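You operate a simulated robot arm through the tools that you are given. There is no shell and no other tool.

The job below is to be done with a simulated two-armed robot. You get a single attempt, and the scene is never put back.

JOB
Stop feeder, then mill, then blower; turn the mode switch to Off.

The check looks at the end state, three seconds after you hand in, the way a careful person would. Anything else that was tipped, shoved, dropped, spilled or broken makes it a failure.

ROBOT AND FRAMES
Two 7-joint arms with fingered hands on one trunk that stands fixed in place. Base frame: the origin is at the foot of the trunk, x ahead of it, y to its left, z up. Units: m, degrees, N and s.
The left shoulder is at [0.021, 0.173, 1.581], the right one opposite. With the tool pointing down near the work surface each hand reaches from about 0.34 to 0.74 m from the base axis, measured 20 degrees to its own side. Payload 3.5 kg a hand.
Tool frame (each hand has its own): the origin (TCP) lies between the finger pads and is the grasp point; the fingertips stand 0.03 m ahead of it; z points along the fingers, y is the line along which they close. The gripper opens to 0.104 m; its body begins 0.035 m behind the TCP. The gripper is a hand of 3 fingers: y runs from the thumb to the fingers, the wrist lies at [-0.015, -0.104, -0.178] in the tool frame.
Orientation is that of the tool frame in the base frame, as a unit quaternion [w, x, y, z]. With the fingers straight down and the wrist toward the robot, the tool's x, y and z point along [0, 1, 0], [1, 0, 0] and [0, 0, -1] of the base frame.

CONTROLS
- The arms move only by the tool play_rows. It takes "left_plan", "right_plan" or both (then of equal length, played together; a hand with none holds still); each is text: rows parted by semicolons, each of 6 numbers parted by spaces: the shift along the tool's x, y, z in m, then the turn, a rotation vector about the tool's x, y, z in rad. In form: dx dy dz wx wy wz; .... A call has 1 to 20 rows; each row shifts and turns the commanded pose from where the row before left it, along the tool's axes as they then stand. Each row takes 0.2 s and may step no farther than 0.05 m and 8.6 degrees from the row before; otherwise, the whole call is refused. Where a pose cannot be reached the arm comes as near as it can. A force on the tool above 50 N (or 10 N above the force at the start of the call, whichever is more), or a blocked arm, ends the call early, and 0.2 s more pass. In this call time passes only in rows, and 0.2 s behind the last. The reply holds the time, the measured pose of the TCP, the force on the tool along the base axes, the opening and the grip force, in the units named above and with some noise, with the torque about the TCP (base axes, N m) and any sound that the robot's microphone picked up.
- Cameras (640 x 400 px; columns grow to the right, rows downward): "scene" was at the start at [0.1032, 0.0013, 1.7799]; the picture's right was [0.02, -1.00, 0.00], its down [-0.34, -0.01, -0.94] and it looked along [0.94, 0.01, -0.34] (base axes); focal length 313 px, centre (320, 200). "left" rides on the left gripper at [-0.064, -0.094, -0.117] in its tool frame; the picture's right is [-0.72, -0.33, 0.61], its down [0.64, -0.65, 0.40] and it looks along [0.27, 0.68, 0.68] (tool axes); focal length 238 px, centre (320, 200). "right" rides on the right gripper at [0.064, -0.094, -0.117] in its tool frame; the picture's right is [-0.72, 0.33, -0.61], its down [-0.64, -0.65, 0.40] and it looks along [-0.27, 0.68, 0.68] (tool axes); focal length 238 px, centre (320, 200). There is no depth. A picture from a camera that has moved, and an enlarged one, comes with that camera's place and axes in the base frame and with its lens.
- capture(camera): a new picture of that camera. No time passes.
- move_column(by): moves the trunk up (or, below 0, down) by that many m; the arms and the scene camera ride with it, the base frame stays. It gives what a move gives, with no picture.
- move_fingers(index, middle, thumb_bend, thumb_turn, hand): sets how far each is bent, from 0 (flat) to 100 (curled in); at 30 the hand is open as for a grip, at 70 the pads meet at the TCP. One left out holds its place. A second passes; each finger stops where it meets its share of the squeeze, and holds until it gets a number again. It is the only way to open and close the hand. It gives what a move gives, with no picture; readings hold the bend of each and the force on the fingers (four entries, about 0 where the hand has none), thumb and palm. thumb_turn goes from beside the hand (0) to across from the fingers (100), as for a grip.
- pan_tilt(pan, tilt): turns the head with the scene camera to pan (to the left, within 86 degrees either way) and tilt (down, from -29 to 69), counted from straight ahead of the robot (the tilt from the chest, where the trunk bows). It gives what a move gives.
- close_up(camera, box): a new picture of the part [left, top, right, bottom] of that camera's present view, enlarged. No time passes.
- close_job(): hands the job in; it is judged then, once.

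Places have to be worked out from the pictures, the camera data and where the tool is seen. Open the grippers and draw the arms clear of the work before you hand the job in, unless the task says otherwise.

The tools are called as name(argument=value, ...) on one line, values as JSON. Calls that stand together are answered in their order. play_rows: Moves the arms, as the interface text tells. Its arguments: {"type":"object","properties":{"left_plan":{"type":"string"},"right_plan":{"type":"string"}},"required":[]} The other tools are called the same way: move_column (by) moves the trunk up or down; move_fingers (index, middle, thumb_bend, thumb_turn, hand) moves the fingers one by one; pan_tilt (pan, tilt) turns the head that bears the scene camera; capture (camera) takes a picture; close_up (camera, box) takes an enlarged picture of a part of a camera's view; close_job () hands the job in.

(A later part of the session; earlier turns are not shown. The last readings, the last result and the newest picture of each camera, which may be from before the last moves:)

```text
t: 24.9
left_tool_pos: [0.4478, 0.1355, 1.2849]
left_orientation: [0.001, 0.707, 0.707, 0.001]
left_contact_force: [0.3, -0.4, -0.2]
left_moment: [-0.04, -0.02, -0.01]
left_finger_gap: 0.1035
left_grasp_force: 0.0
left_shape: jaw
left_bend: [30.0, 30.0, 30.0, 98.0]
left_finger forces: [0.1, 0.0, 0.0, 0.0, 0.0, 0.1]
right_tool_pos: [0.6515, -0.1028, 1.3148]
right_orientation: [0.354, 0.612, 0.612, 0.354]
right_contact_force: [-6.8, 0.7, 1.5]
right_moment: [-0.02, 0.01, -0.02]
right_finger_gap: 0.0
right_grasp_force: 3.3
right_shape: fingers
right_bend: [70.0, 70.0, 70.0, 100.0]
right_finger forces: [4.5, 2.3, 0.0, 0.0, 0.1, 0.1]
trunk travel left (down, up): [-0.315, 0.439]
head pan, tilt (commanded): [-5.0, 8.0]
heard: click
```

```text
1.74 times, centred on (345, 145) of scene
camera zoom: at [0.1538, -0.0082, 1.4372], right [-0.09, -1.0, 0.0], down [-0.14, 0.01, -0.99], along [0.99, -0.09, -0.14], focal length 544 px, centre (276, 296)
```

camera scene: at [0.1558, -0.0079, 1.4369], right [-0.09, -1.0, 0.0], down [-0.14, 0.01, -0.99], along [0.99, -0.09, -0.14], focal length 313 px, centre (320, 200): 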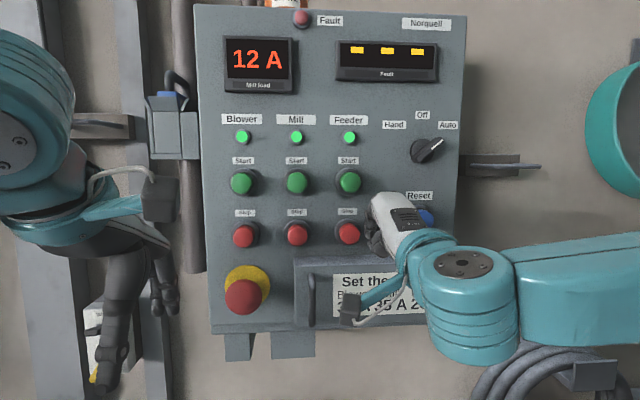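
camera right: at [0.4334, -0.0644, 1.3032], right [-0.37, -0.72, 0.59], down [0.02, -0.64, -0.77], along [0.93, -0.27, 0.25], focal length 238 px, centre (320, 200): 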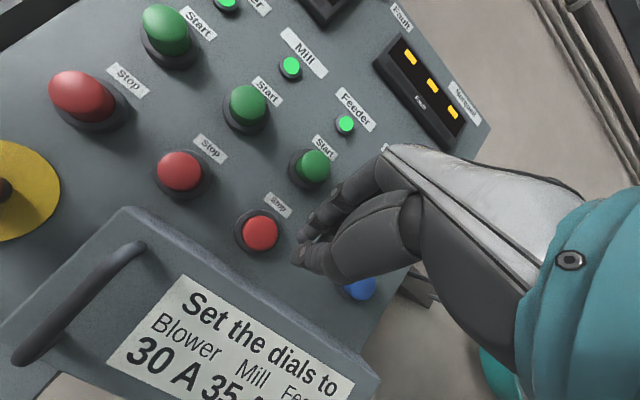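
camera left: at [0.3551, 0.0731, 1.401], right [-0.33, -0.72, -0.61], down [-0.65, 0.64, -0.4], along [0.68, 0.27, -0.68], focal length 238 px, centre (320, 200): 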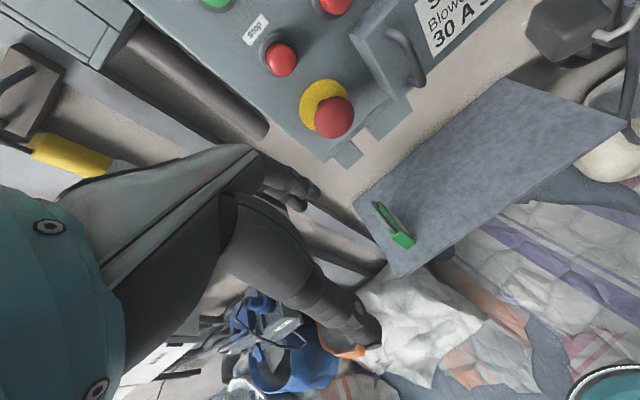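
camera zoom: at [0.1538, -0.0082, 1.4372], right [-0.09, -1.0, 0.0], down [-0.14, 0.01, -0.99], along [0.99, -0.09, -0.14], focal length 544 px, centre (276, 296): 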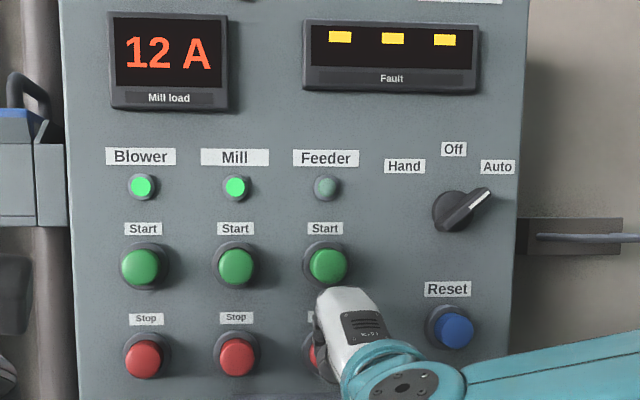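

A click was heard and the Feeder lamp is off. I back straight off and see whether the mill load reading changes before stopping the mill.

play_rows(right_plan="0 -0.004 -0.00693 0 0 0; 0 -0.005 -0.00866 0 0 0; 0 -0.005 -0.00866 0 0 0; 0 -0.005 -0.00866 0 0 0; 0 -0.005 -0.00866 0 0 0")

close_up(camera="scene", box=[200, 0, 480, 280])

```text
t: 26.1
left_tool_pos: [0.4484, 0.1377, 1.2839]
left_orientation: [0.001, 0.707, 0.707, 0.0]
left_contact_force: [-0.9, -0.1, -0.3]
left_moment: [0.02, -0.03, 0.02]
left_finger_gap: 0.1035
left_grasp_force: 0.0
left_shape: jaw
left_bend: [30.0, 30.0, 30.0, 98.0]
left_finger forces: [0.0, 0.0, 0.1, 0.0, 0.0, 0.0]
right_tool_pos: [0.6045, -0.1052, 1.3145]
right_orientation: [0.354, 0.612, 0.613, 0.353]
right_contact_force: [-0.3, 0.0, -0.4]
right_moment: [0.0, -0.04, 0.02]
right_finger_gap: 0.0008
right_grasp_force: 0.0
right_shape: fingers
right_bend: [70.0, 70.0, 70.0, 100.0]
right_finger forces: [0.0, 0.0, 0.0, 0.0, 0.0, 0.0]
trunk travel left (down, up): [-0.315, 0.439]
head pan, tilt (commanded): [-5.0, 8.0]
```

```text
1.43 times, centred on (340, 140) of scene
camera zoom: at [0.1551, -0.0083, 1.4371], right [-0.09, -1.0, 0.0], down [-0.14, 0.01, -0.99], along [0.99, -0.09, -0.14], focal length 447 px, centre (291, 286)
```

zoom: 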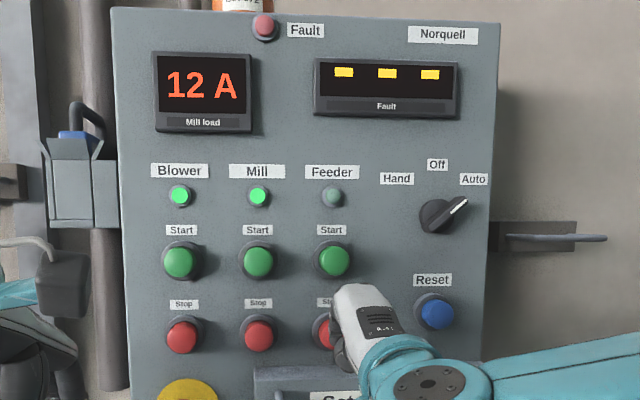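

The Feeder lamp stays off and the load still reads 12 A. I slide left to stand off in front of the mill stop (y≈-0.015), pausing a moment to see whether the load changes.

play_rows(right_plan="0.018 0 0 0 0 0; 0.018 0 0 0 0 0; 0.018 0 0 0 0 0; 0.018 0 0 0 0 0; 0.018 0 0 0 0 0; 0 0 0 0 0 0; 0 0 0 0 0 0; 0 0 0 0 0 0; 0 0 0 0 0 0; 0 0 0 0 0 0; 0 0 0 0 0 0; 0 0 0 0 0 0; 0 0 0 0 0 0; 0 0 0 0 0 0; 0 0 0 0 0 0")

close_up(camera="scene", box=[200, 0, 480, 280])

close_up(camera="right", box=[160, 120, 400, 320])

```text
t: 29.3
left_tool_pos: [0.4482, 0.1358, 1.2843]
left_orientation: [0.0, 0.708, 0.707, 0.0]
left_contact_force: [-0.3, 0.6, -0.4]
left_moment: [0.0, -0.01, -0.02]
left_finger_gap: 0.1037
left_grasp_force: 0.1
left_shape: jaw
left_bend: [30.0, 30.0, 30.0, 98.0]
left_finger forces: [0.0, 0.1, 0.0, 0.0, 0.0, 0.0]
right_tool_pos: [0.6065, -0.0131, 1.3129]
right_orientation: [0.354, 0.613, 0.612, 0.353]
right_contact_force: [0.1, -0.1, -1.0]
right_moment: [0.01, 0.03, -0.02]
right_finger_gap: 0.0007
right_grasp_force: 0.0
right_shape: fingers
right_bend: [70.0, 70.0, 70.0, 100.0]
right_finger forces: [0.1, 0.0, 0.0, 0.1, 0.0, 0.0]
trunk travel left (down, up): [-0.315, 0.439]
head pan, tilt (commanded): [-5.0, 8.0]
```

```text
1.43 times, centred on (340, 140) of scene
camera zoom: at [0.1554, -0.0082, 1.437], right [-0.09, -1.0, 0.0], down [-0.14, 0.01, -0.99], along [0.99, -0.09, -0.14], focal length 447 px, centre (291, 286)
```

zoom: 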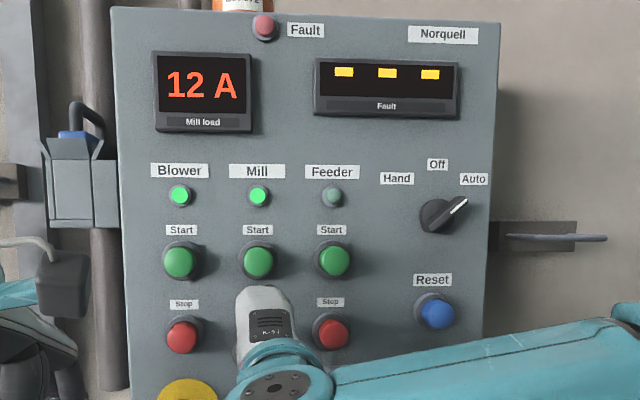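

```text
2.00 times, centred on (280, 220) of right
camera zoom: at [0.4583, 0.0493, 1.2905], right [-0.37, -0.72, 0.59], down [0.02, -0.64, -0.77], along [0.93, -0.27, 0.25], focal length 477 px, centre (400, 160)
```

zoom: 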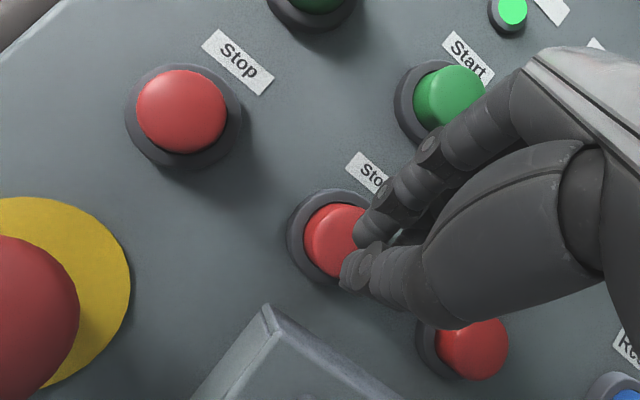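

The load reading holds at 12 A with the feeder off, and the view in front of the mill stop matches the earlier good alignment. I press the mill stop the same way.

play_rows(right_plan="0 0.002 0.003464 0 0 0; 0 0.002 0.003464 0 0 0; 0 0.002 0.003464 0 0 0; 0 0.002 0.003464 0 0 0; 0 0.002 0.003464 0 0 0; 0 0.002 0.003464 0 0 0; 0 0.002 0.003464 0 0 0; 0 0.002 0.003464 0 0 0; 0 0.0015 0.0026 0 0 0; 0 0.0015 0.0026 0 0 0; 0 0.0015 0.0026 0 0 0; 0 0.0015 0.0026 0 0 0")

close_up(camera="scene", box=[200, 0, 480, 280])

```text
t: 31.9
left_tool_pos: [0.4483, 0.1362, 1.2838]
left_orientation: [0.0, 0.707, 0.707, 0.0]
left_contact_force: [-0.4, -0.5, 0.4]
left_moment: [0.02, -0.01, -0.01]
left_finger_gap: 0.1035
left_grasp_force: 0.0
left_shape: jaw
left_bend: [30.0, 30.0, 30.0, 98.0]
left_finger forces: [0.1, 0.1, 0.0, 0.1, 0.0, 0.0]
right_tool_pos: [0.6485, -0.0134, 1.3122]
right_orientation: [0.354, 0.611, 0.612, 0.354]
right_contact_force: [-5.3, 0.1, 1.2]
right_moment: [-0.02, 0.01, 0.01]
right_finger_gap: 0.0
right_grasp_force: 2.5
right_shape: fingers
right_bend: [70.0, 70.0, 70.0, 100.0]
right_finger forces: [3.4, 1.8, 0.0, 0.0, 0.0, 0.0]
trunk travel left (down, up): [-0.315, 0.439]
head pan, tilt (commanded): [-5.0, 8.0]
heard: click
```

```text
1.43 times, centred on (340, 140) of scene
camera zoom: at [0.1542, -0.0083, 1.4372], right [-0.09, -1.0, 0.0], down [-0.14, 0.01, -0.99], along [0.99, -0.09, -0.14], focal length 447 px, centre (291, 286)
```

zoom: 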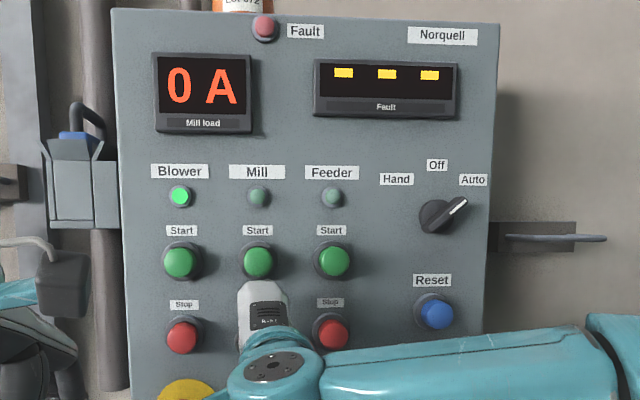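

Click heard, Mill lamp off and load now 0 A. Before going to the blower stop I must clear the left hand: the right wrist camera would come close to it, so I back the right hand off while the left hand moves left and slightly back.

play_rows(right_plan="0 -0.004 -0.00693 0 0 0; 0 -0.005 -0.00866 0 0 0; 0 -0.005 -0.00866 0 0 0; 0 -0.005 -0.00866 0 0 0; 0 -0.004 -0.00693 0 0 0; 0 0 0 0 0 0; 0 0 0 0 0 0; 0 0 0 0 0 0", left_plan="0.02 -0.006 0 0 0 0; 0.02 -0.006 0 0 0 0; 0.02 -0.006 0 0 0 0; 0.02 -0.006 0 0 0 0; 0.02 -0.006 0 0 0 0; 0.02 -0.006 0 0 0 0; 0.02 -0.006 0 0 0 0; 0.02 -0.006 0 0 0 0")

capture(camera="scene")

capture(camera="left")

capture(camera="right")

```text
t: 33.7
left_tool_pos: [0.4013, 0.2968, 1.2822]
left_orientation: [0.0, 0.708, 0.707, 0.001]
left_contact_force: [-0.2, 0.3, 0.3]
left_moment: [-0.03, -0.04, 0.0]
left_finger_gap: 0.1038
left_grasp_force: 0.2
left_shape: jaw
left_bend: [30.0, 30.0, 30.0, 98.0]
left_finger forces: [0.0, 0.1, 0.0, 0.0, 0.1, 0.0]
right_tool_pos: [0.6038, -0.0144, 1.3132]
right_orientation: [0.354, 0.612, 0.613, 0.354]
right_contact_force: [-0.2, 0.5, 0.3]
right_moment: [0.03, 0.0, -0.04]
right_finger_gap: 0.0007
right_grasp_force: 0.0
right_shape: fingers
right_bend: [70.0, 70.0, 70.0, 100.0]
right_finger forces: [0.0, 0.1, 0.0, 0.0, 0.0, 0.1]
trunk travel left (down, up): [-0.315, 0.439]
head pan, tilt (commanded): [-5.0, 8.0]
```

```text
taken
camera scene: at [0.1552, -0.0078, 1.4371], right [-0.09, -1.0, 0.0], down [-0.14, 0.01, -0.99], along [0.99, -0.09, -0.14], focal length 313 px, centre (320, 200)
```

scene: 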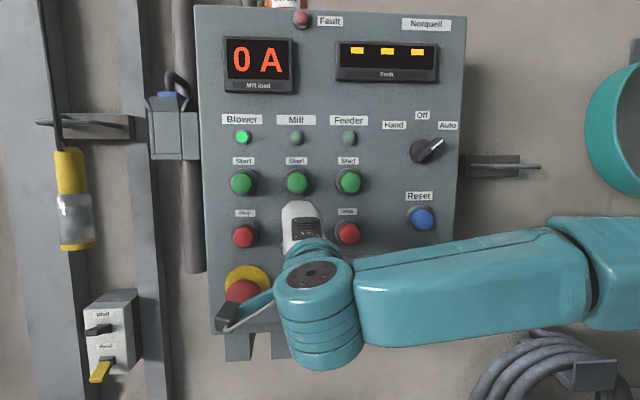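

```text
taken
camera left: at [0.3064, 0.2341, 1.4007], right [-0.33, -0.72, -0.61], down [-0.65, 0.64, -0.4], along [0.68, 0.27, -0.68], focal length 238 px, centre (320, 200)
```

left: 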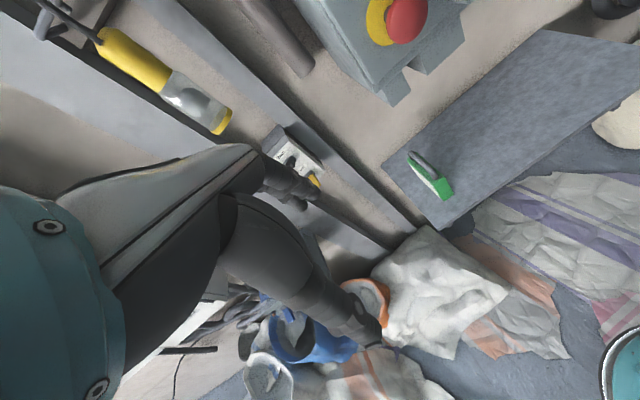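

```text
taken
camera right: at [0.4554, 0.0483, 1.2902], right [-0.37, -0.72, 0.59], down [0.02, -0.64, -0.77], along [0.93, -0.27, 0.25], focal length 238 px, centre (320, 200)
```

right: 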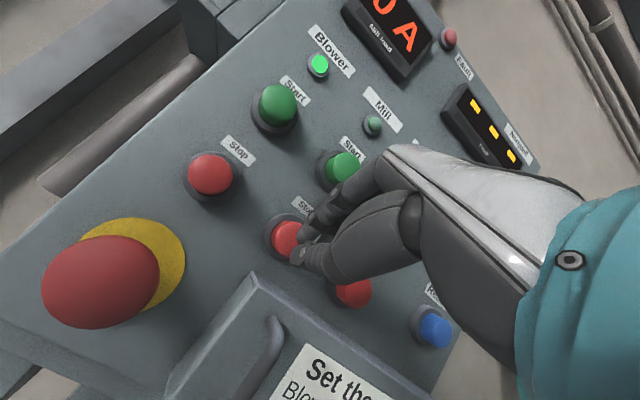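

The left hand is out of the way. I slide the right hand to the blower stop stand-off (y≈0.076), raising it a few millimetres for extra room above the emergency stop.

play_rows(right_plan="0.018 0.001 -0.0006 0 0 0; 0.018 0.001 -0.0006 0 0 0; 0.018 0.001 -0.0006 0 0 0; 0.018 0.001 -0.0006 0 0 0; 0.018 0.001 -0.0006 0 0 0")

capture(camera="scene")

capture(camera="right")

close_up(camera="right", box=[160, 120, 400, 320])

capture(camera="left")

```text
t: 34.9
left_tool_pos: [0.4011, 0.297, 1.2834]
left_orientation: [0.0, 0.707, 0.707, -0.001]
left_contact_force: [0.6, 0.4, 0.2]
left_moment: [-0.01, -0.03, -0.01]
left_finger_gap: 0.1037
left_grasp_force: 0.0
left_shape: jaw
left_bend: [30.0, 30.0, 30.0, 98.0]
left_finger forces: [0.1, 0.1, 0.1, 0.0, 0.0, 0.1]
right_tool_pos: [0.6042, 0.0769, 1.3188]
right_orientation: [0.354, 0.613, 0.612, 0.353]
right_contact_force: [-0.5, 0.6, 0.5]
right_moment: [0.02, 0.01, -0.01]
right_finger_gap: 0.0007
right_grasp_force: 0.2
right_shape: fingers
right_bend: [70.0, 70.0, 70.0, 100.0]
right_finger forces: [0.0, 0.1, 0.0, 0.0, 0.1, 0.1]
trunk travel left (down, up): [-0.315, 0.439]
head pan, tilt (commanded): [-5.0, 8.0]
```

```text
taken
camera scene: at [0.1553, -0.0076, 1.437], right [-0.09, -1.0, 0.0], down [-0.14, 0.01, -0.99], along [0.99, -0.09, -0.14], focal length 313 px, centre (320, 200)
```

scene: 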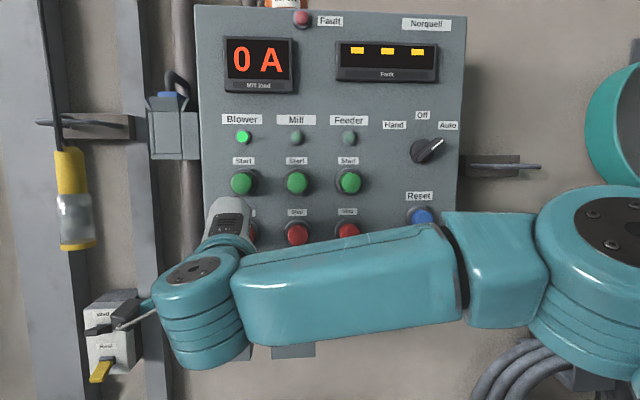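

```text
taken
camera right: at [0.4559, 0.1387, 1.2963], right [-0.37, -0.72, 0.59], down [0.02, -0.64, -0.77], along [0.93, -0.27, 0.25], focal length 238 px, centre (320, 200)
```

right: 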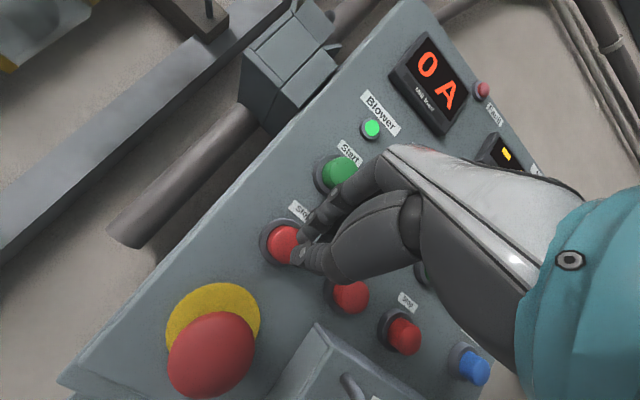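

```text
2.00 times, centred on (280, 220) of right
camera zoom: at [0.4559, 0.1387, 1.2963], right [-0.37, -0.72, 0.59], down [0.02, -0.64, -0.77], along [0.93, -0.27, 0.25], focal length 477 px, centre (400, 160)
```

zoom: 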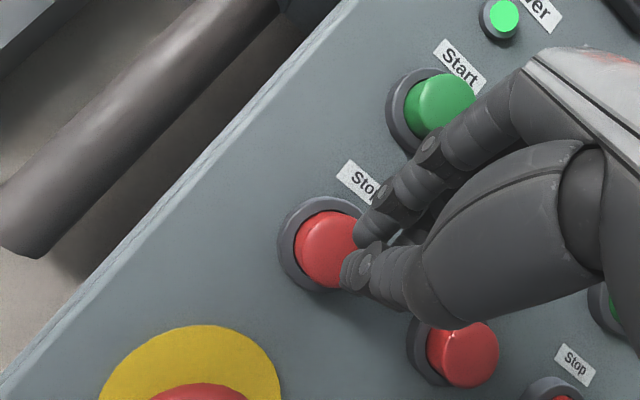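

```text
taken
camera left: at [0.3067, 0.2341, 1.4009], right [-0.33, -0.72, -0.61], down [-0.65, 0.64, -0.4], along [0.68, 0.27, -0.68], focal length 238 px, centre (320, 200)
```

left: 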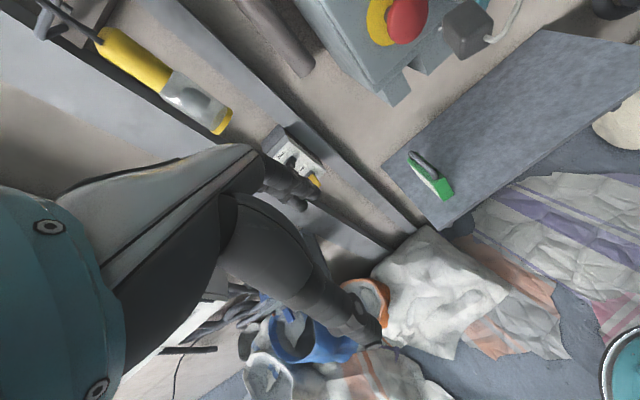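

The alignment matches the earlier ones except for my slight raise. I press the blower stop, easing down 3 mm on the way.

play_rows(right_plan="0 0.0007 0.0042 0 0 0; 0 0.0007 0.0042 0 0 0; 0 0.002 0.003464 0 0 0; 0 0.002 0.003464 0 0 0; 0 0.002 0.003464 0 0 0; 0 0.002 0.003464 0 0 0; 0 0.002 0.003464 0 0 0; 0 0.002 0.003464 0 0 0; 0 0.0015 0.0026 0 0 0; 0 0.0015 0.0026 0 0 0; 0 0.0015 0.0026 0 0 0; 0 0.0015 0.0026 0 0 0")

capture(camera="scene")

capture(camera="right")

```text
t: 37.5
left_tool_pos: [0.4005, 0.2969, 1.285]
left_orientation: [0.0, 0.708, 0.707, 0.0]
left_contact_force: [0.1, -0.6, 0.5]
left_moment: [-0.05, -0.01, 0.0]
left_finger_gap: 0.1035
left_grasp_force: 0.1
left_shape: jaw
left_bend: [30.0, 30.0, 30.0, 98.0]
left_finger forces: [0.0, 0.0, 0.0, 0.0, 0.0, 0.1]
right_tool_pos: [0.6455, 0.0757, 1.3161]
right_orientation: [0.355, 0.612, 0.612, 0.354]
right_contact_force: [-4.6, -0.8, 1.0]
right_moment: [-0.04, 0.01, -0.06]
right_finger_gap: 0.0
right_grasp_force: 1.4
right_shape: fingers
right_bend: [70.0, 70.0, 70.0, 100.0]
right_finger forces: [3.0, 1.5, 0.0, 0.1, 0.0, 0.1]
trunk travel left (down, up): [-0.315, 0.439]
head pan, tilt (commanded): [-5.0, 8.0]
```

```text
taken
camera scene: at [0.1544, -0.0084, 1.4372], right [-0.09, -1.0, 0.0], down [-0.14, 0.01, -0.99], along [0.99, -0.09, -0.14], focal length 313 px, centre (320, 200)
```

scene: 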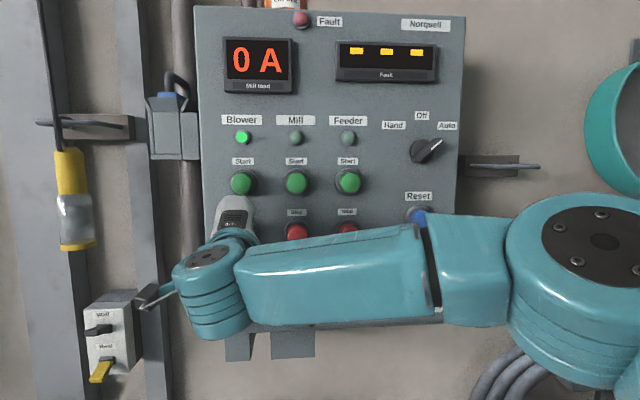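

```text
taken
camera right: at [0.4983, 0.1387, 1.2932], right [-0.37, -0.72, 0.59], down [0.02, -0.64, -0.77], along [0.93, -0.27, 0.25], focal length 238 px, centre (320, 200)
```

right: 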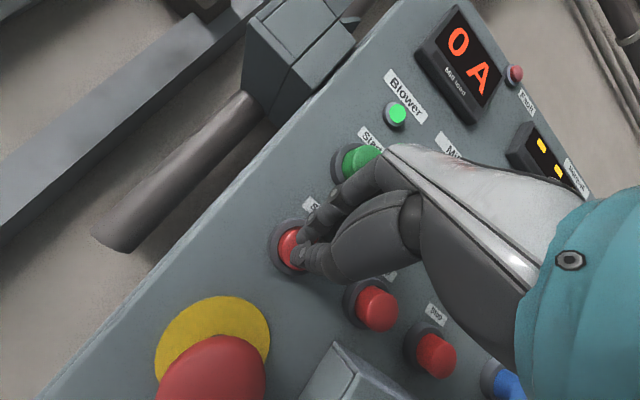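

Contact at about 5 N but no click yet and the Blower lamp is still lit. I press a few millimetres further.

play_rows(right_plan="0 0.0015 0.0026 0 0 0; 0 0.0015 0.0026 0 0 0")

close_up(camera="scene", box=[190, 0, 480, 240])

```text
t: 38.1
left_tool_pos: [0.3991, 0.2967, 1.2846]
left_orientation: [0.001, 0.707, 0.707, 0.001]
left_contact_force: [1.8, -0.1, -0.2]
left_moment: [0.01, 0.01, -0.02]
left_finger_gap: 0.1036
left_grasp_force: 0.0
left_shape: jaw
left_bend: [30.0, 30.0, 30.0, 98.0]
left_finger forces: [0.0, 0.0, 0.1, 0.1, 0.0, 0.1]
right_tool_pos: [0.6512, 0.0758, 1.3159]
right_orientation: [0.354, 0.611, 0.612, 0.355]
right_contact_force: [-6.1, 0.6, 2.4]
right_moment: [-0.02, -0.01, -0.02]
right_finger_gap: 0.0
right_grasp_force: 3.9
right_shape: fingers
right_bend: [70.0, 70.0, 70.0, 100.0]
right_finger forces: [4.4, 2.5, 0.0, 0.0, 0.1, 0.0]
trunk travel left (down, up): [-0.315, 0.439]
head pan, tilt (commanded): [-5.0, 8.0]
heard: click
```

```text
1.67 times, centred on (335, 120) of scene
camera zoom: at [0.1538, -0.0082, 1.4372], right [-0.09, -1.0, 0.0], down [-0.14, 0.01, -0.99], along [0.99, -0.09, -0.14], focal length 521 px, centre (295, 333)
```

zoom: 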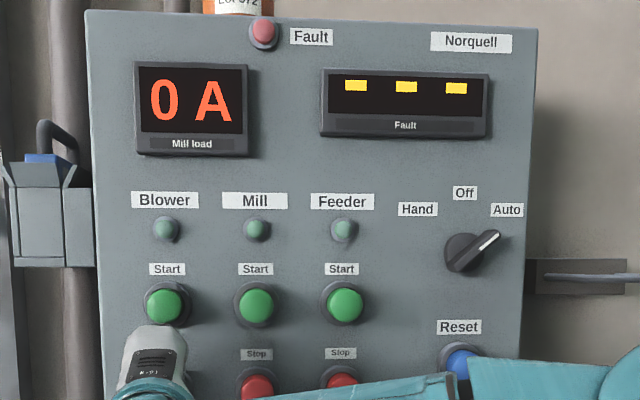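

All three motor lamps are now off. I back the hand straight out, then carry it right and up to a stand-off beside the mode switch.

play_rows(right_plan="0 -0.003 -0.0052 0 0 0; 0 -0.0075 -0.013 0 0 0; 0 -0.0075 -0.013 0 0 0; 0 -0.0075 -0.013 0 0 0; 0 -0.0075 -0.013 0 0 0; 0 -0.0075 -0.013 0 0 0; 0 -0.0075 -0.013 0 0 0; -0.0376 0.0116 -0.0067 0 0 0; -0.0376 0.0116 -0.0067 0 0 0; -0.0376 0.0116 -0.0067 0 0 0; -0.0376 0.0116 -0.0067 0 0 0; -0.0376 0.0116 -0.0067 0 0 0; -0.0376 0.0116 -0.0067 0 0 0; -0.0376 0.0116 -0.0067 0 0 0; -0.0376 0.0116 -0.0067 0 0 0; -0.0376 0.0116 -0.0067 0 0 0; -0.0376 0.0116 -0.0067 0 0 0")

capture(camera="scene")

capture(camera="right")

close_up(camera="scene", box=[370, 90, 490, 190])

```text
t: 41.7
left_tool_pos: [0.4001, 0.2965, 1.2843]
left_orientation: [0.0, 0.707, 0.707, 0.0]
left_contact_force: [-0.1, -1.1, 0.2]
left_moment: [-0.03, -0.02, 0.0]
left_finger_gap: 0.1035
left_grasp_force: 0.0
left_shape: jaw
left_bend: [30.0, 30.0, 30.0, 98.0]
left_finger forces: [0.0, 0.0, 0.0, 0.1, 0.0, 0.0]
right_tool_pos: [0.5566, -0.3011, 1.4496]
right_orientation: [0.354, 0.612, 0.613, 0.354]
right_contact_force: [-0.8, -0.4, 0.8]
right_moment: [-0.04, 0.01, 0.0]
right_finger_gap: 0.0007
right_grasp_force: 0.1
right_shape: fingers
right_bend: [70.0, 70.0, 70.0, 100.0]
right_finger forces: [0.1, 0.0, 0.1, 0.0, 0.1, 0.0]
trunk travel left (down, up): [-0.315, 0.439]
head pan, tilt (commanded): [-5.0, 8.0]
```

```text
taken
camera scene: at [0.1552, -0.0088, 1.437], right [-0.09, -1.0, 0.0], down [-0.14, 0.01, -0.99], along [0.99, -0.09, -0.14], focal length 313 px, centre (320, 200)
```

scene: 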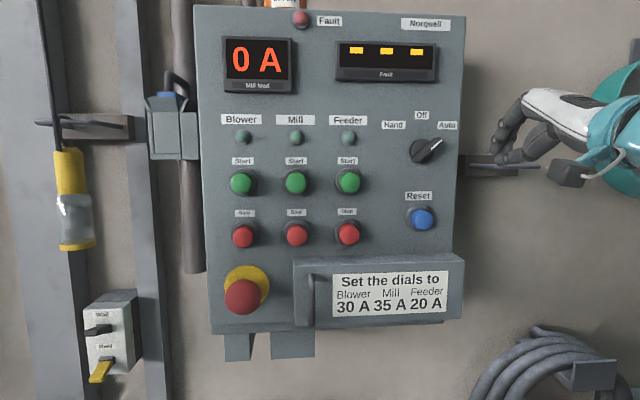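

```text
taken
camera right: at [0.4085, -0.2384, 1.4274], right [-0.37, -0.72, 0.59], down [0.02, -0.64, -0.77], along [0.93, -0.27, 0.25], focal length 238 px, centre (320, 200)
```

right: 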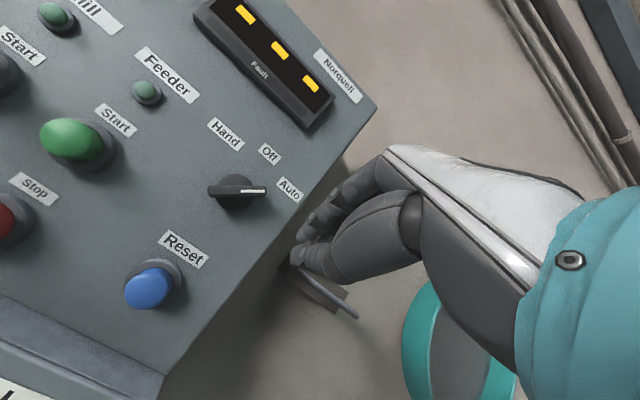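

```text
4.00 times, centred on (430, 140) of scene
camera zoom: at [0.1552, -0.0088, 1.437], right [-0.09, -1.0, 0.0], down [-0.14, 0.01, -0.99], along [0.99, -0.09, -0.14], focal length 1251 px, centre (-120, 440)
```

zoom: 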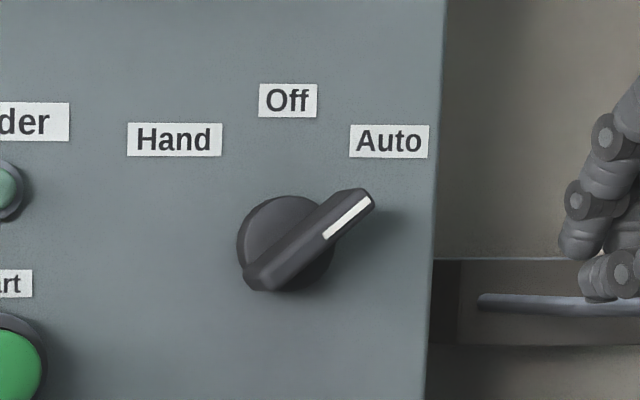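

All lamps are out, and the knob is clear to see: axis near (y,z)=(-0.236, 1.447), bar about 6 cm long and pointing to Auto, front face near x≈0.668. I'll put the index finger's side to the right of the bar's marked end and push it left in small steps; first I approach.

play_rows(right_plan="0 0.01065 0.00925 0 0 0; 0 0.01065 0.00925 0 0 0; 0 0.01065 0.00925 0 0 0; 0 0.01065 0.00925 0 0 0; 0 0.0044 0.0076 0 0 0; 0 0.0044 0.0076 0 0 0; 0 0.0044 0.0076 0 0 0; 0 0.0044 0.0076 0 0 0")

close_up(camera="scene", box=[370, 90, 490, 190])

close_up(camera="right", box=[160, 120, 400, 320])

```text
t: 43.5
left_tool_pos: [0.4011, 0.2973, 1.2828]
left_orientation: [-0.001, 0.707, 0.707, 0.001]
left_contact_force: [-0.3, -0.4, 0.0]
left_moment: [0.02, 0.01, 0.0]
left_finger_gap: 0.1034
left_grasp_force: 0.2
left_shape: jaw
left_bend: [30.0, 30.0, 30.0, 98.0]
left_finger forces: [0.0, 0.0, 0.0, 0.0, 0.1, 0.0]
right_tool_pos: [0.6453, -0.2993, 1.4687]
right_orientation: [0.354, 0.613, 0.612, 0.353]
right_contact_force: [-0.3, -0.3, -1.1]
right_moment: [0.01, -0.01, 0.03]
right_finger_gap: 0.0006
right_grasp_force: 0.1
right_shape: fingers
right_bend: [70.0, 70.0, 70.0, 100.0]
right_finger forces: [0.0, 0.1, 0.0, 0.1, 0.0, 0.1]
trunk travel left (down, up): [-0.315, 0.439]
head pan, tilt (commanded): [-5.0, 8.0]
```

```text
4.00 times, centred on (430, 140) of scene
camera zoom: at [0.1555, -0.0082, 1.437], right [-0.09, -1.0, 0.0], down [-0.14, 0.01, -0.99], along [0.99, -0.09, -0.14], focal length 1251 px, centre (-120, 440)
```

zoom: 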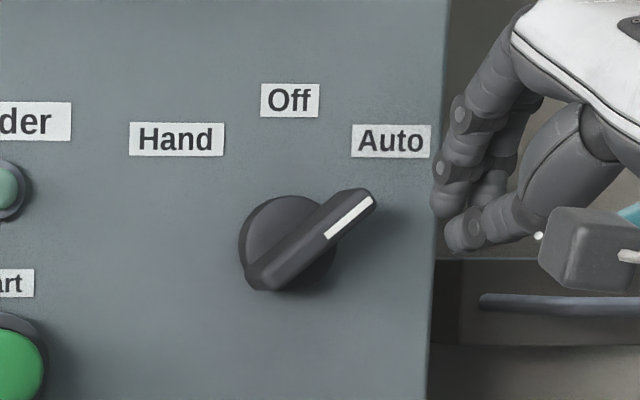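

```text
2.00 times, centred on (280, 220) of right
camera zoom: at [0.4976, -0.2367, 1.4451], right [-0.37, -0.72, 0.59], down [0.02, -0.64, -0.77], along [0.93, -0.27, 0.25], focal length 477 px, centre (400, 160)
```

zoom: 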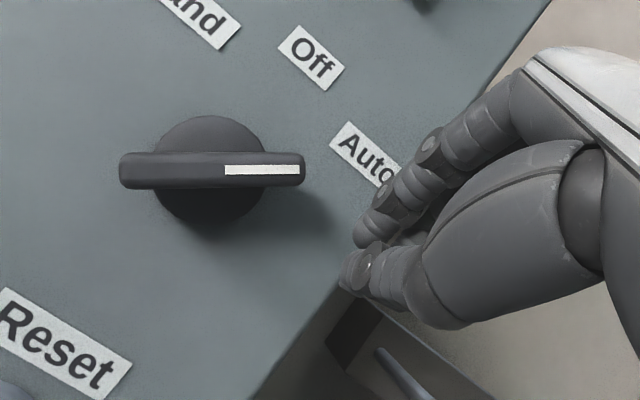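

The index finger's left side is at y≈-0.283, 2 cm right of the bar's end, at the right height. I go 12 mm deeper (still 15 mm off the panel) and slide left to touch the bar.

play_rows(right_plan="0 0.002 0.003464 0 0 0; 0 0.002 0.003464 0 0 0; 0 0.002 0.003464 0 0 0; 0.004 0 0 0 0 0; 0.004 0 0 0 0 0; 0.004 0 0 0 0 0; 0.004 0 0 0 0 0; 0.004 0 0 0 0 0")

close_up(camera="scene", box=[370, 90, 490, 190])

close_up(camera="right", box=[160, 120, 400, 320])

```text
t: 45.3
left_tool_pos: [0.4015, 0.2978, 1.2835]
left_orientation: [0.0, 0.707, 0.708, -0.001]
left_contact_force: [-0.7, -0.1, 0.4]
left_moment: [0.0, 0.0, 0.01]
left_finger_gap: 0.1034
left_grasp_force: 0.1
left_shape: jaw
left_bend: [30.0, 30.0, 30.0, 98.0]
left_finger forces: [0.1, 0.0, 0.0, 0.0, 0.0, 0.1]
right_tool_pos: [0.6566, -0.2803, 1.4672]
right_orientation: [0.354, 0.612, 0.613, 0.353]
right_contact_force: [0.3, -0.3, 0.2]
right_moment: [-0.02, 0.02, -0.01]
right_finger_gap: 0.0006
right_grasp_force: 0.1
right_shape: fingers
right_bend: [70.0, 70.0, 70.0, 100.0]
right_finger forces: [0.0, 0.0, 0.1, 0.0, 0.0, 0.0]
trunk travel left (down, up): [-0.315, 0.439]
head pan, tilt (commanded): [-5.0, 8.0]
```

```text
4.00 times, centred on (430, 140) of scene
camera zoom: at [0.1554, -0.0081, 1.437], right [-0.09, -1.0, 0.0], down [-0.14, 0.01, -0.99], along [0.99, -0.09, -0.14], focal length 1251 px, centre (-120, 440)
```

zoom: 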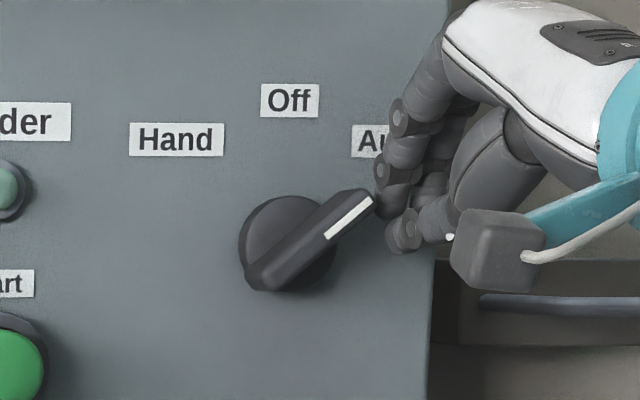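

```text
2.00 times, centred on (280, 220) of right
camera zoom: at [0.5091, -0.217, 1.445], right [-0.37, -0.72, 0.59], down [0.02, -0.64, -0.77], along [0.93, -0.27, 0.25], focal length 477 px, centre (400, 160)
```

zoom: 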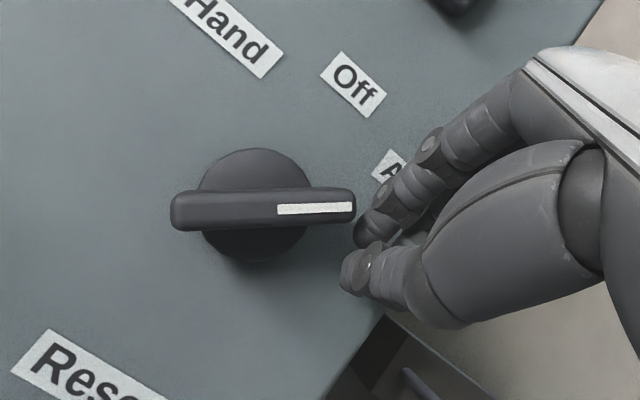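

The finger is just at the bar's end with no force yet. I push left in small steps, watching the knob turn.

play_rows(right_plan="0.003 0 0 0 0 0; 0.003 0 0 0 0 0; 0.003 0 0 0 0 0")

close_up(camera="scene", box=[370, 90, 490, 190])

close_up(camera="right", box=[160, 120, 400, 320])

```text
t: 46.1
left_tool_pos: [0.4019, 0.2959, 1.2842]
left_orientation: [0.0, 0.706, 0.708, 0.0]
left_contact_force: [-0.4, -0.1, -1.4]
left_moment: [0.02, 0.0, 0.02]
left_finger_gap: 0.1036
left_grasp_force: 0.0
left_shape: jaw
left_bend: [30.0, 30.0, 30.0, 98.0]
left_finger forces: [0.0, 0.0, 0.1, 0.0, 0.0, 0.1]
right_tool_pos: [0.6578, -0.2734, 1.4683]
right_orientation: [0.354, 0.614, 0.611, 0.353]
right_contact_force: [0.3, -4.8, 1.1]
right_moment: [-0.02, 0.0, -0.07]
right_finger_gap: 0.001
right_grasp_force: 2.2
right_shape: fingers
right_bend: [70.0, 70.0, 70.0, 100.0]
right_finger forces: [3.5, 0.0, 0.0, 0.0, 0.0, 0.0]
trunk travel left (down, up): [-0.315, 0.439]
head pan, tilt (commanded): [-5.0, 8.0]
```

```text
4.00 times, centred on (430, 140) of scene
camera zoom: at [0.1553, -0.009, 1.437], right [-0.09, -1.0, 0.0], down [-0.14, 0.01, -0.99], along [0.99, -0.09, -0.14], focal length 1251 px, centre (-120, 440)
```

zoom: 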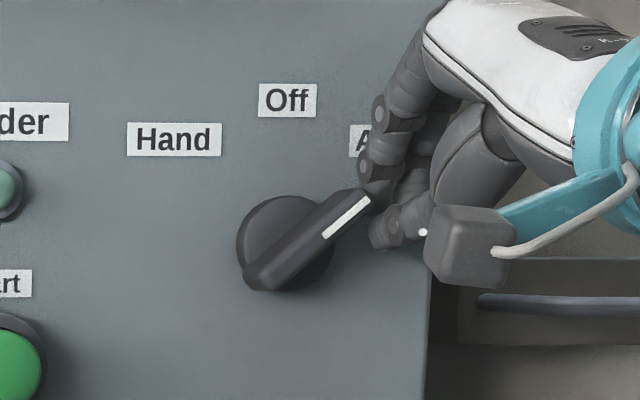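

```text
2.00 times, centred on (280, 220) of right
camera zoom: at [0.5091, -0.2097, 1.4462], right [-0.37, -0.72, 0.59], down [0.02, -0.64, -0.77], along [0.93, -0.27, 0.25], focal length 477 px, centre (400, 160)
```

zoom: 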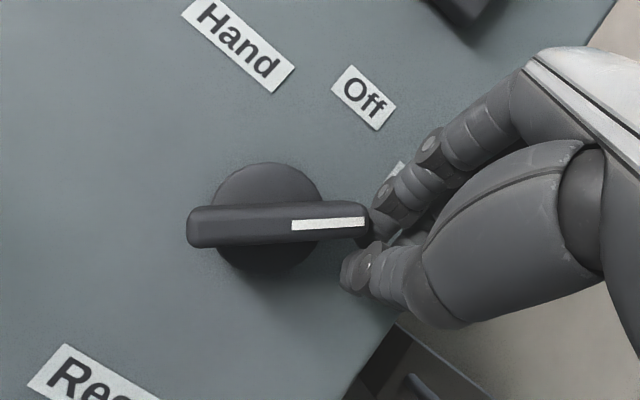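

Contact at about 5 N but the knob has not turned; the rounded fingertip is meeting the bar's end. I back off a little, lower 12 mm so the straight part of the finger bears on the bar's corner, and push again.

play_rows(right_plan="-0.006 0 0 0 0 0; 0 -0.0052 0.003 0 0 0; 0 -0.0052 0.003 0 0 0; 0.003 0 0 0 0 0; 0.003 0 0 0 0 0; 0.003 0 0 0 0 0")

close_up(camera="scene", box=[370, 90, 490, 190])

close_up(camera="right", box=[160, 120, 400, 320])

```text
t: 47.5
left_tool_pos: [0.401, 0.2939, 1.284]
left_orientation: [-0.001, 0.707, 0.707, 0.001]
left_contact_force: [0.5, -0.2, -0.8]
left_moment: [0.0, -0.01, 0.01]
left_finger_gap: 0.1035
left_grasp_force: 0.1
left_shape: jaw
left_bend: [30.0, 30.0, 30.0, 98.0]
left_finger forces: [0.1, 0.1, 0.0, 0.0, 0.0, 0.0]
right_tool_pos: [0.6567, -0.2727, 1.457]
right_orientation: [0.354, 0.615, 0.61, 0.353]
right_contact_force: [-0.5, -10.2, 1.7]
right_moment: [0.09, -0.05, -0.18]
right_finger_gap: 0.0018
right_grasp_force: 5.2
right_shape: fingers
right_bend: [69.0, 70.0, 70.0, 100.0]
right_finger forces: [10.3, 0.0, 0.0, 0.0, 0.0, 0.1]
trunk travel left (down, up): [-0.315, 0.439]
head pan, tilt (commanded): [-5.0, 8.0]
```

```text
4.00 times, centred on (430, 140) of scene
camera zoom: at [0.1551, -0.0105, 1.4371], right [-0.09, -1.0, 0.0], down [-0.14, 0.01, -0.99], along [0.99, -0.09, -0.14], focal length 1251 px, centre (-120, 440)
```

zoom: 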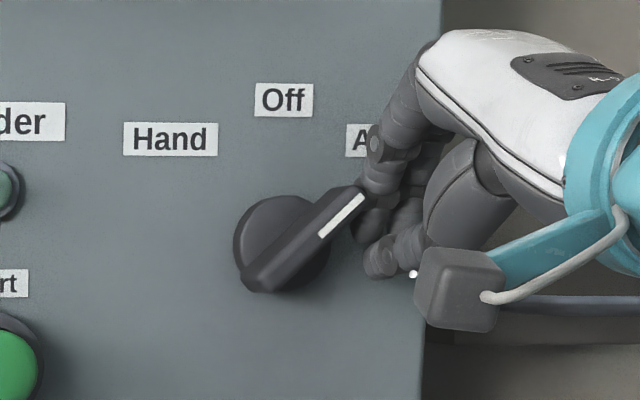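

```text
2.00 times, centred on (280, 220) of right
camera zoom: at [0.5092, -0.2092, 1.434], right [-0.37, -0.72, 0.59], down [0.02, -0.64, -0.77], along [0.93, -0.27, 0.25], focal length 477 px, centre (400, 160)
```

zoom: 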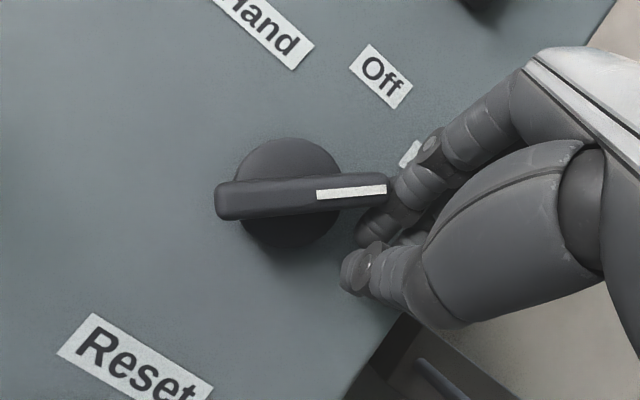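

The force rises to about 10 N and the knob is beginning to give slightly. I continue pushing left in small steps.

play_rows(right_plan="0.003 0.0009 -0.0005 0 0 0; 0.003 0.0009 -0.0005 0 0 0; 0.003 0.0009 -0.0005 0 0 0")

close_up(camera="scene", box=[370, 90, 490, 190])

close_up(camera="right", box=[160, 120, 400, 320])

```text
t: 48.3
left_tool_pos: [0.3988, 0.2959, 1.2839]
left_orientation: [0.0, 0.707, 0.707, 0.001]
left_contact_force: [0.1, -0.1, 0.1]
left_moment: [0.01, 0.01, -0.01]
left_finger_gap: 0.1033
left_grasp_force: 0.1
left_shape: jaw
left_bend: [30.0, 30.0, 30.0, 98.0]
left_finger forces: [0.1, 0.1, 0.0, 0.0, 0.0, 0.1]
right_tool_pos: [0.6539, -0.2586, 1.4634]
right_orientation: [0.355, 0.611, 0.612, 0.355]
right_contact_force: [-5.4, -6.1, 10.1]
right_moment: [0.14, -0.3, -0.12]
right_finger_gap: 0.0076
right_grasp_force: 6.0
right_shape: fingers
right_bend: [64.0, 70.0, 70.0, 100.0]
right_finger forces: [11.5, 0.0, 0.0, 0.0, 0.0, 0.0]
trunk travel left (down, up): [-0.315, 0.439]
head pan, tilt (commanded): [-5.0, 8.0]
```

```text
4.00 times, centred on (430, 140) of scene
camera zoom: at [0.1531, -0.0089, 1.4374], right [-0.09, -1.0, 0.0], down [-0.14, 0.01, -0.99], along [0.99, -0.09, -0.14], focal length 1251 px, centre (-120, 440)
```

zoom: 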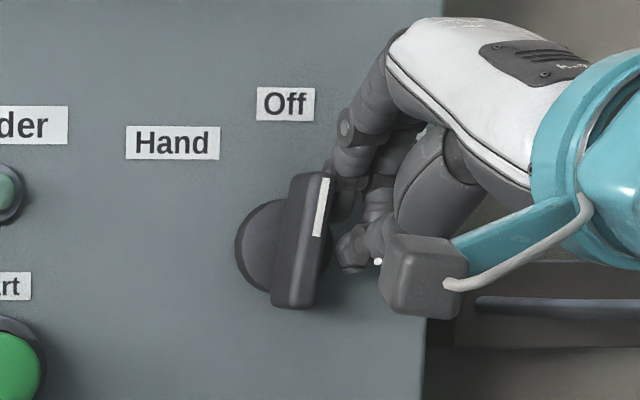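

```text
2.00 times, centred on (280, 220) of right
camera zoom: at [0.5067, -0.1963, 1.4387], right [-0.37, -0.72, 0.59], down [0.03, -0.64, -0.77], along [0.93, -0.27, 0.26], focal length 477 px, centre (400, 160)
```

zoom: 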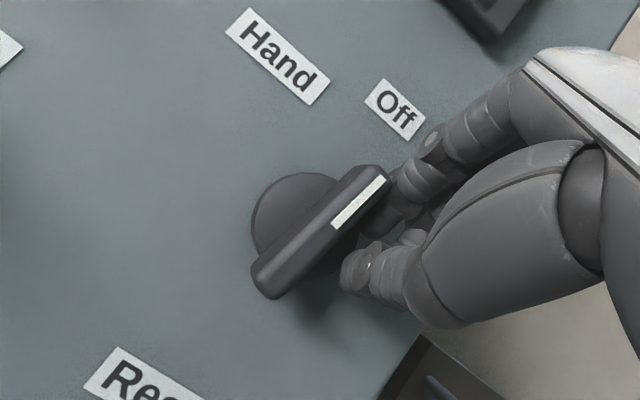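

The knob swung nearly upright, a few degrees short of Off, with moderate force. I nudge 2 mm further and look.

play_rows(right_plan="0.002 0 0 0 0 0")

close_up(camera="scene", box=[370, 90, 490, 190])

close_up(camera="right", box=[160, 120, 400, 320])

```text
t: 48.7
left_tool_pos: [0.3986, 0.2953, 1.2851]
left_orientation: [0.0, 0.708, 0.706, 0.0]
left_contact_force: [0.0, 0.6, -1.1]
left_moment: [0.02, 0.01, -0.01]
left_finger_gap: 0.1035
left_grasp_force: 0.1
left_shape: jaw
left_bend: [30.0, 30.0, 30.0, 98.0]
left_finger forces: [0.1, 0.0, 0.0, 0.1, 0.2, 0.0]
right_tool_pos: [0.6554, -0.2582, 1.4621]
right_orientation: [0.354, 0.612, 0.612, 0.355]
right_contact_force: [-5.1, -7.6, 11.1]
right_moment: [0.15, -0.35, -0.19]
right_finger_gap: 0.0082
right_grasp_force: 7.1
right_shape: fingers
right_bend: [64.0, 70.0, 70.0, 100.0]
right_finger forces: [13.9, 0.0, 0.1, 0.1, 0.0, 0.1]
trunk travel left (down, up): [-0.315, 0.439]
head pan, tilt (commanded): [-5.0, 8.0]
```

```text
4.00 times, centred on (430, 140) of scene
camera zoom: at [0.1529, -0.0096, 1.4374], right [-0.09, -1.0, 0.0], down [-0.14, 0.01, -0.99], along [0.99, -0.09, -0.14], focal length 1251 px, centre (-120, 440)
```

zoom: 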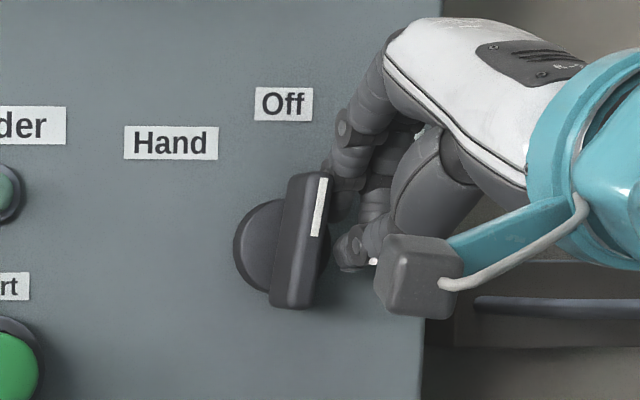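

```text
2.00 times, centred on (280, 220) of right
camera zoom: at [0.5065, -0.1957, 1.4387], right [-0.37, -0.72, 0.59], down [0.03, -0.64, -0.77], along [0.93, -0.27, 0.26], focal length 477 px, centre (400, 160)
```

zoom: 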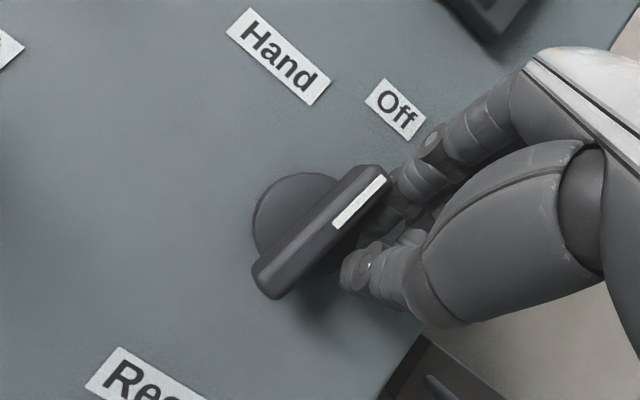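

The knob follows the finger and is about 8° short, but the finger is also bearing down on the bar's end. I raise the hand about 7 mm to relieve that and nudge left again.

play_rows(right_plan="0 0.003 -0.00175 0 0 0; 0 0.003 -0.00175 0 0 0; 0.002 0 0 0 0 0; 0.002 0 0 0 0 0")

close_up(camera="scene", box=[370, 90, 490, 190])

close_up(camera="right", box=[160, 120, 400, 320])

```text
t: 49.7
left_tool_pos: [0.3995, 0.2958, 1.2842]
left_orientation: [0.0, 0.707, 0.707, 0.0]
left_contact_force: [0.4, 0.1, -0.6]
left_moment: [-0.02, 0.02, -0.01]
left_finger_gap: 0.1036
left_grasp_force: 0.0
left_shape: jaw
left_bend: [30.0, 30.0, 30.0, 98.0]
left_finger forces: [0.0, 0.0, 0.0, 0.0, 0.1, 0.1]
right_tool_pos: [0.6555, -0.2558, 1.4664]
right_orientation: [0.354, 0.614, 0.611, 0.353]
right_contact_force: [-2.0, -8.1, 5.6]
right_moment: [0.0, -0.19, -0.26]
right_finger_gap: 0.0046
right_grasp_force: 4.6
right_shape: fingers
right_bend: [67.0, 70.0, 70.0, 100.0]
right_finger forces: [9.0, 0.1, 0.1, 0.0, 0.0, 0.1]
trunk travel left (down, up): [-0.315, 0.439]
head pan, tilt (commanded): [-5.0, 8.0]
```

```text
4.00 times, centred on (430, 140) of scene
camera zoom: at [0.1543, -0.0098, 1.4371], right [-0.09, -1.0, 0.0], down [-0.14, 0.01, -0.99], along [0.99, -0.09, -0.14], focal length 1251 px, centre (-120, 440)
```

zoom: 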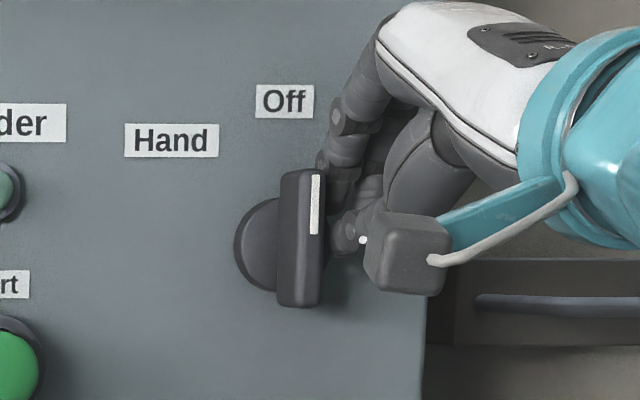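

```text
2.00 times, centred on (280, 220) of right
camera zoom: at [0.5088, -0.1929, 1.4442], right [-0.37, -0.72, 0.59], down [0.02, -0.64, -0.77], along [0.93, -0.27, 0.25], focal length 477 px, centre (400, 160)
```

zoom: 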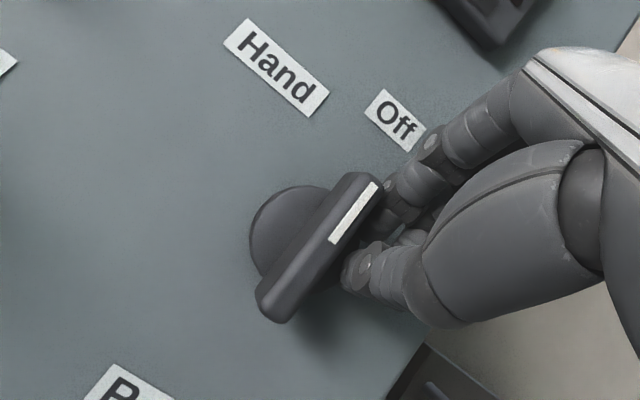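

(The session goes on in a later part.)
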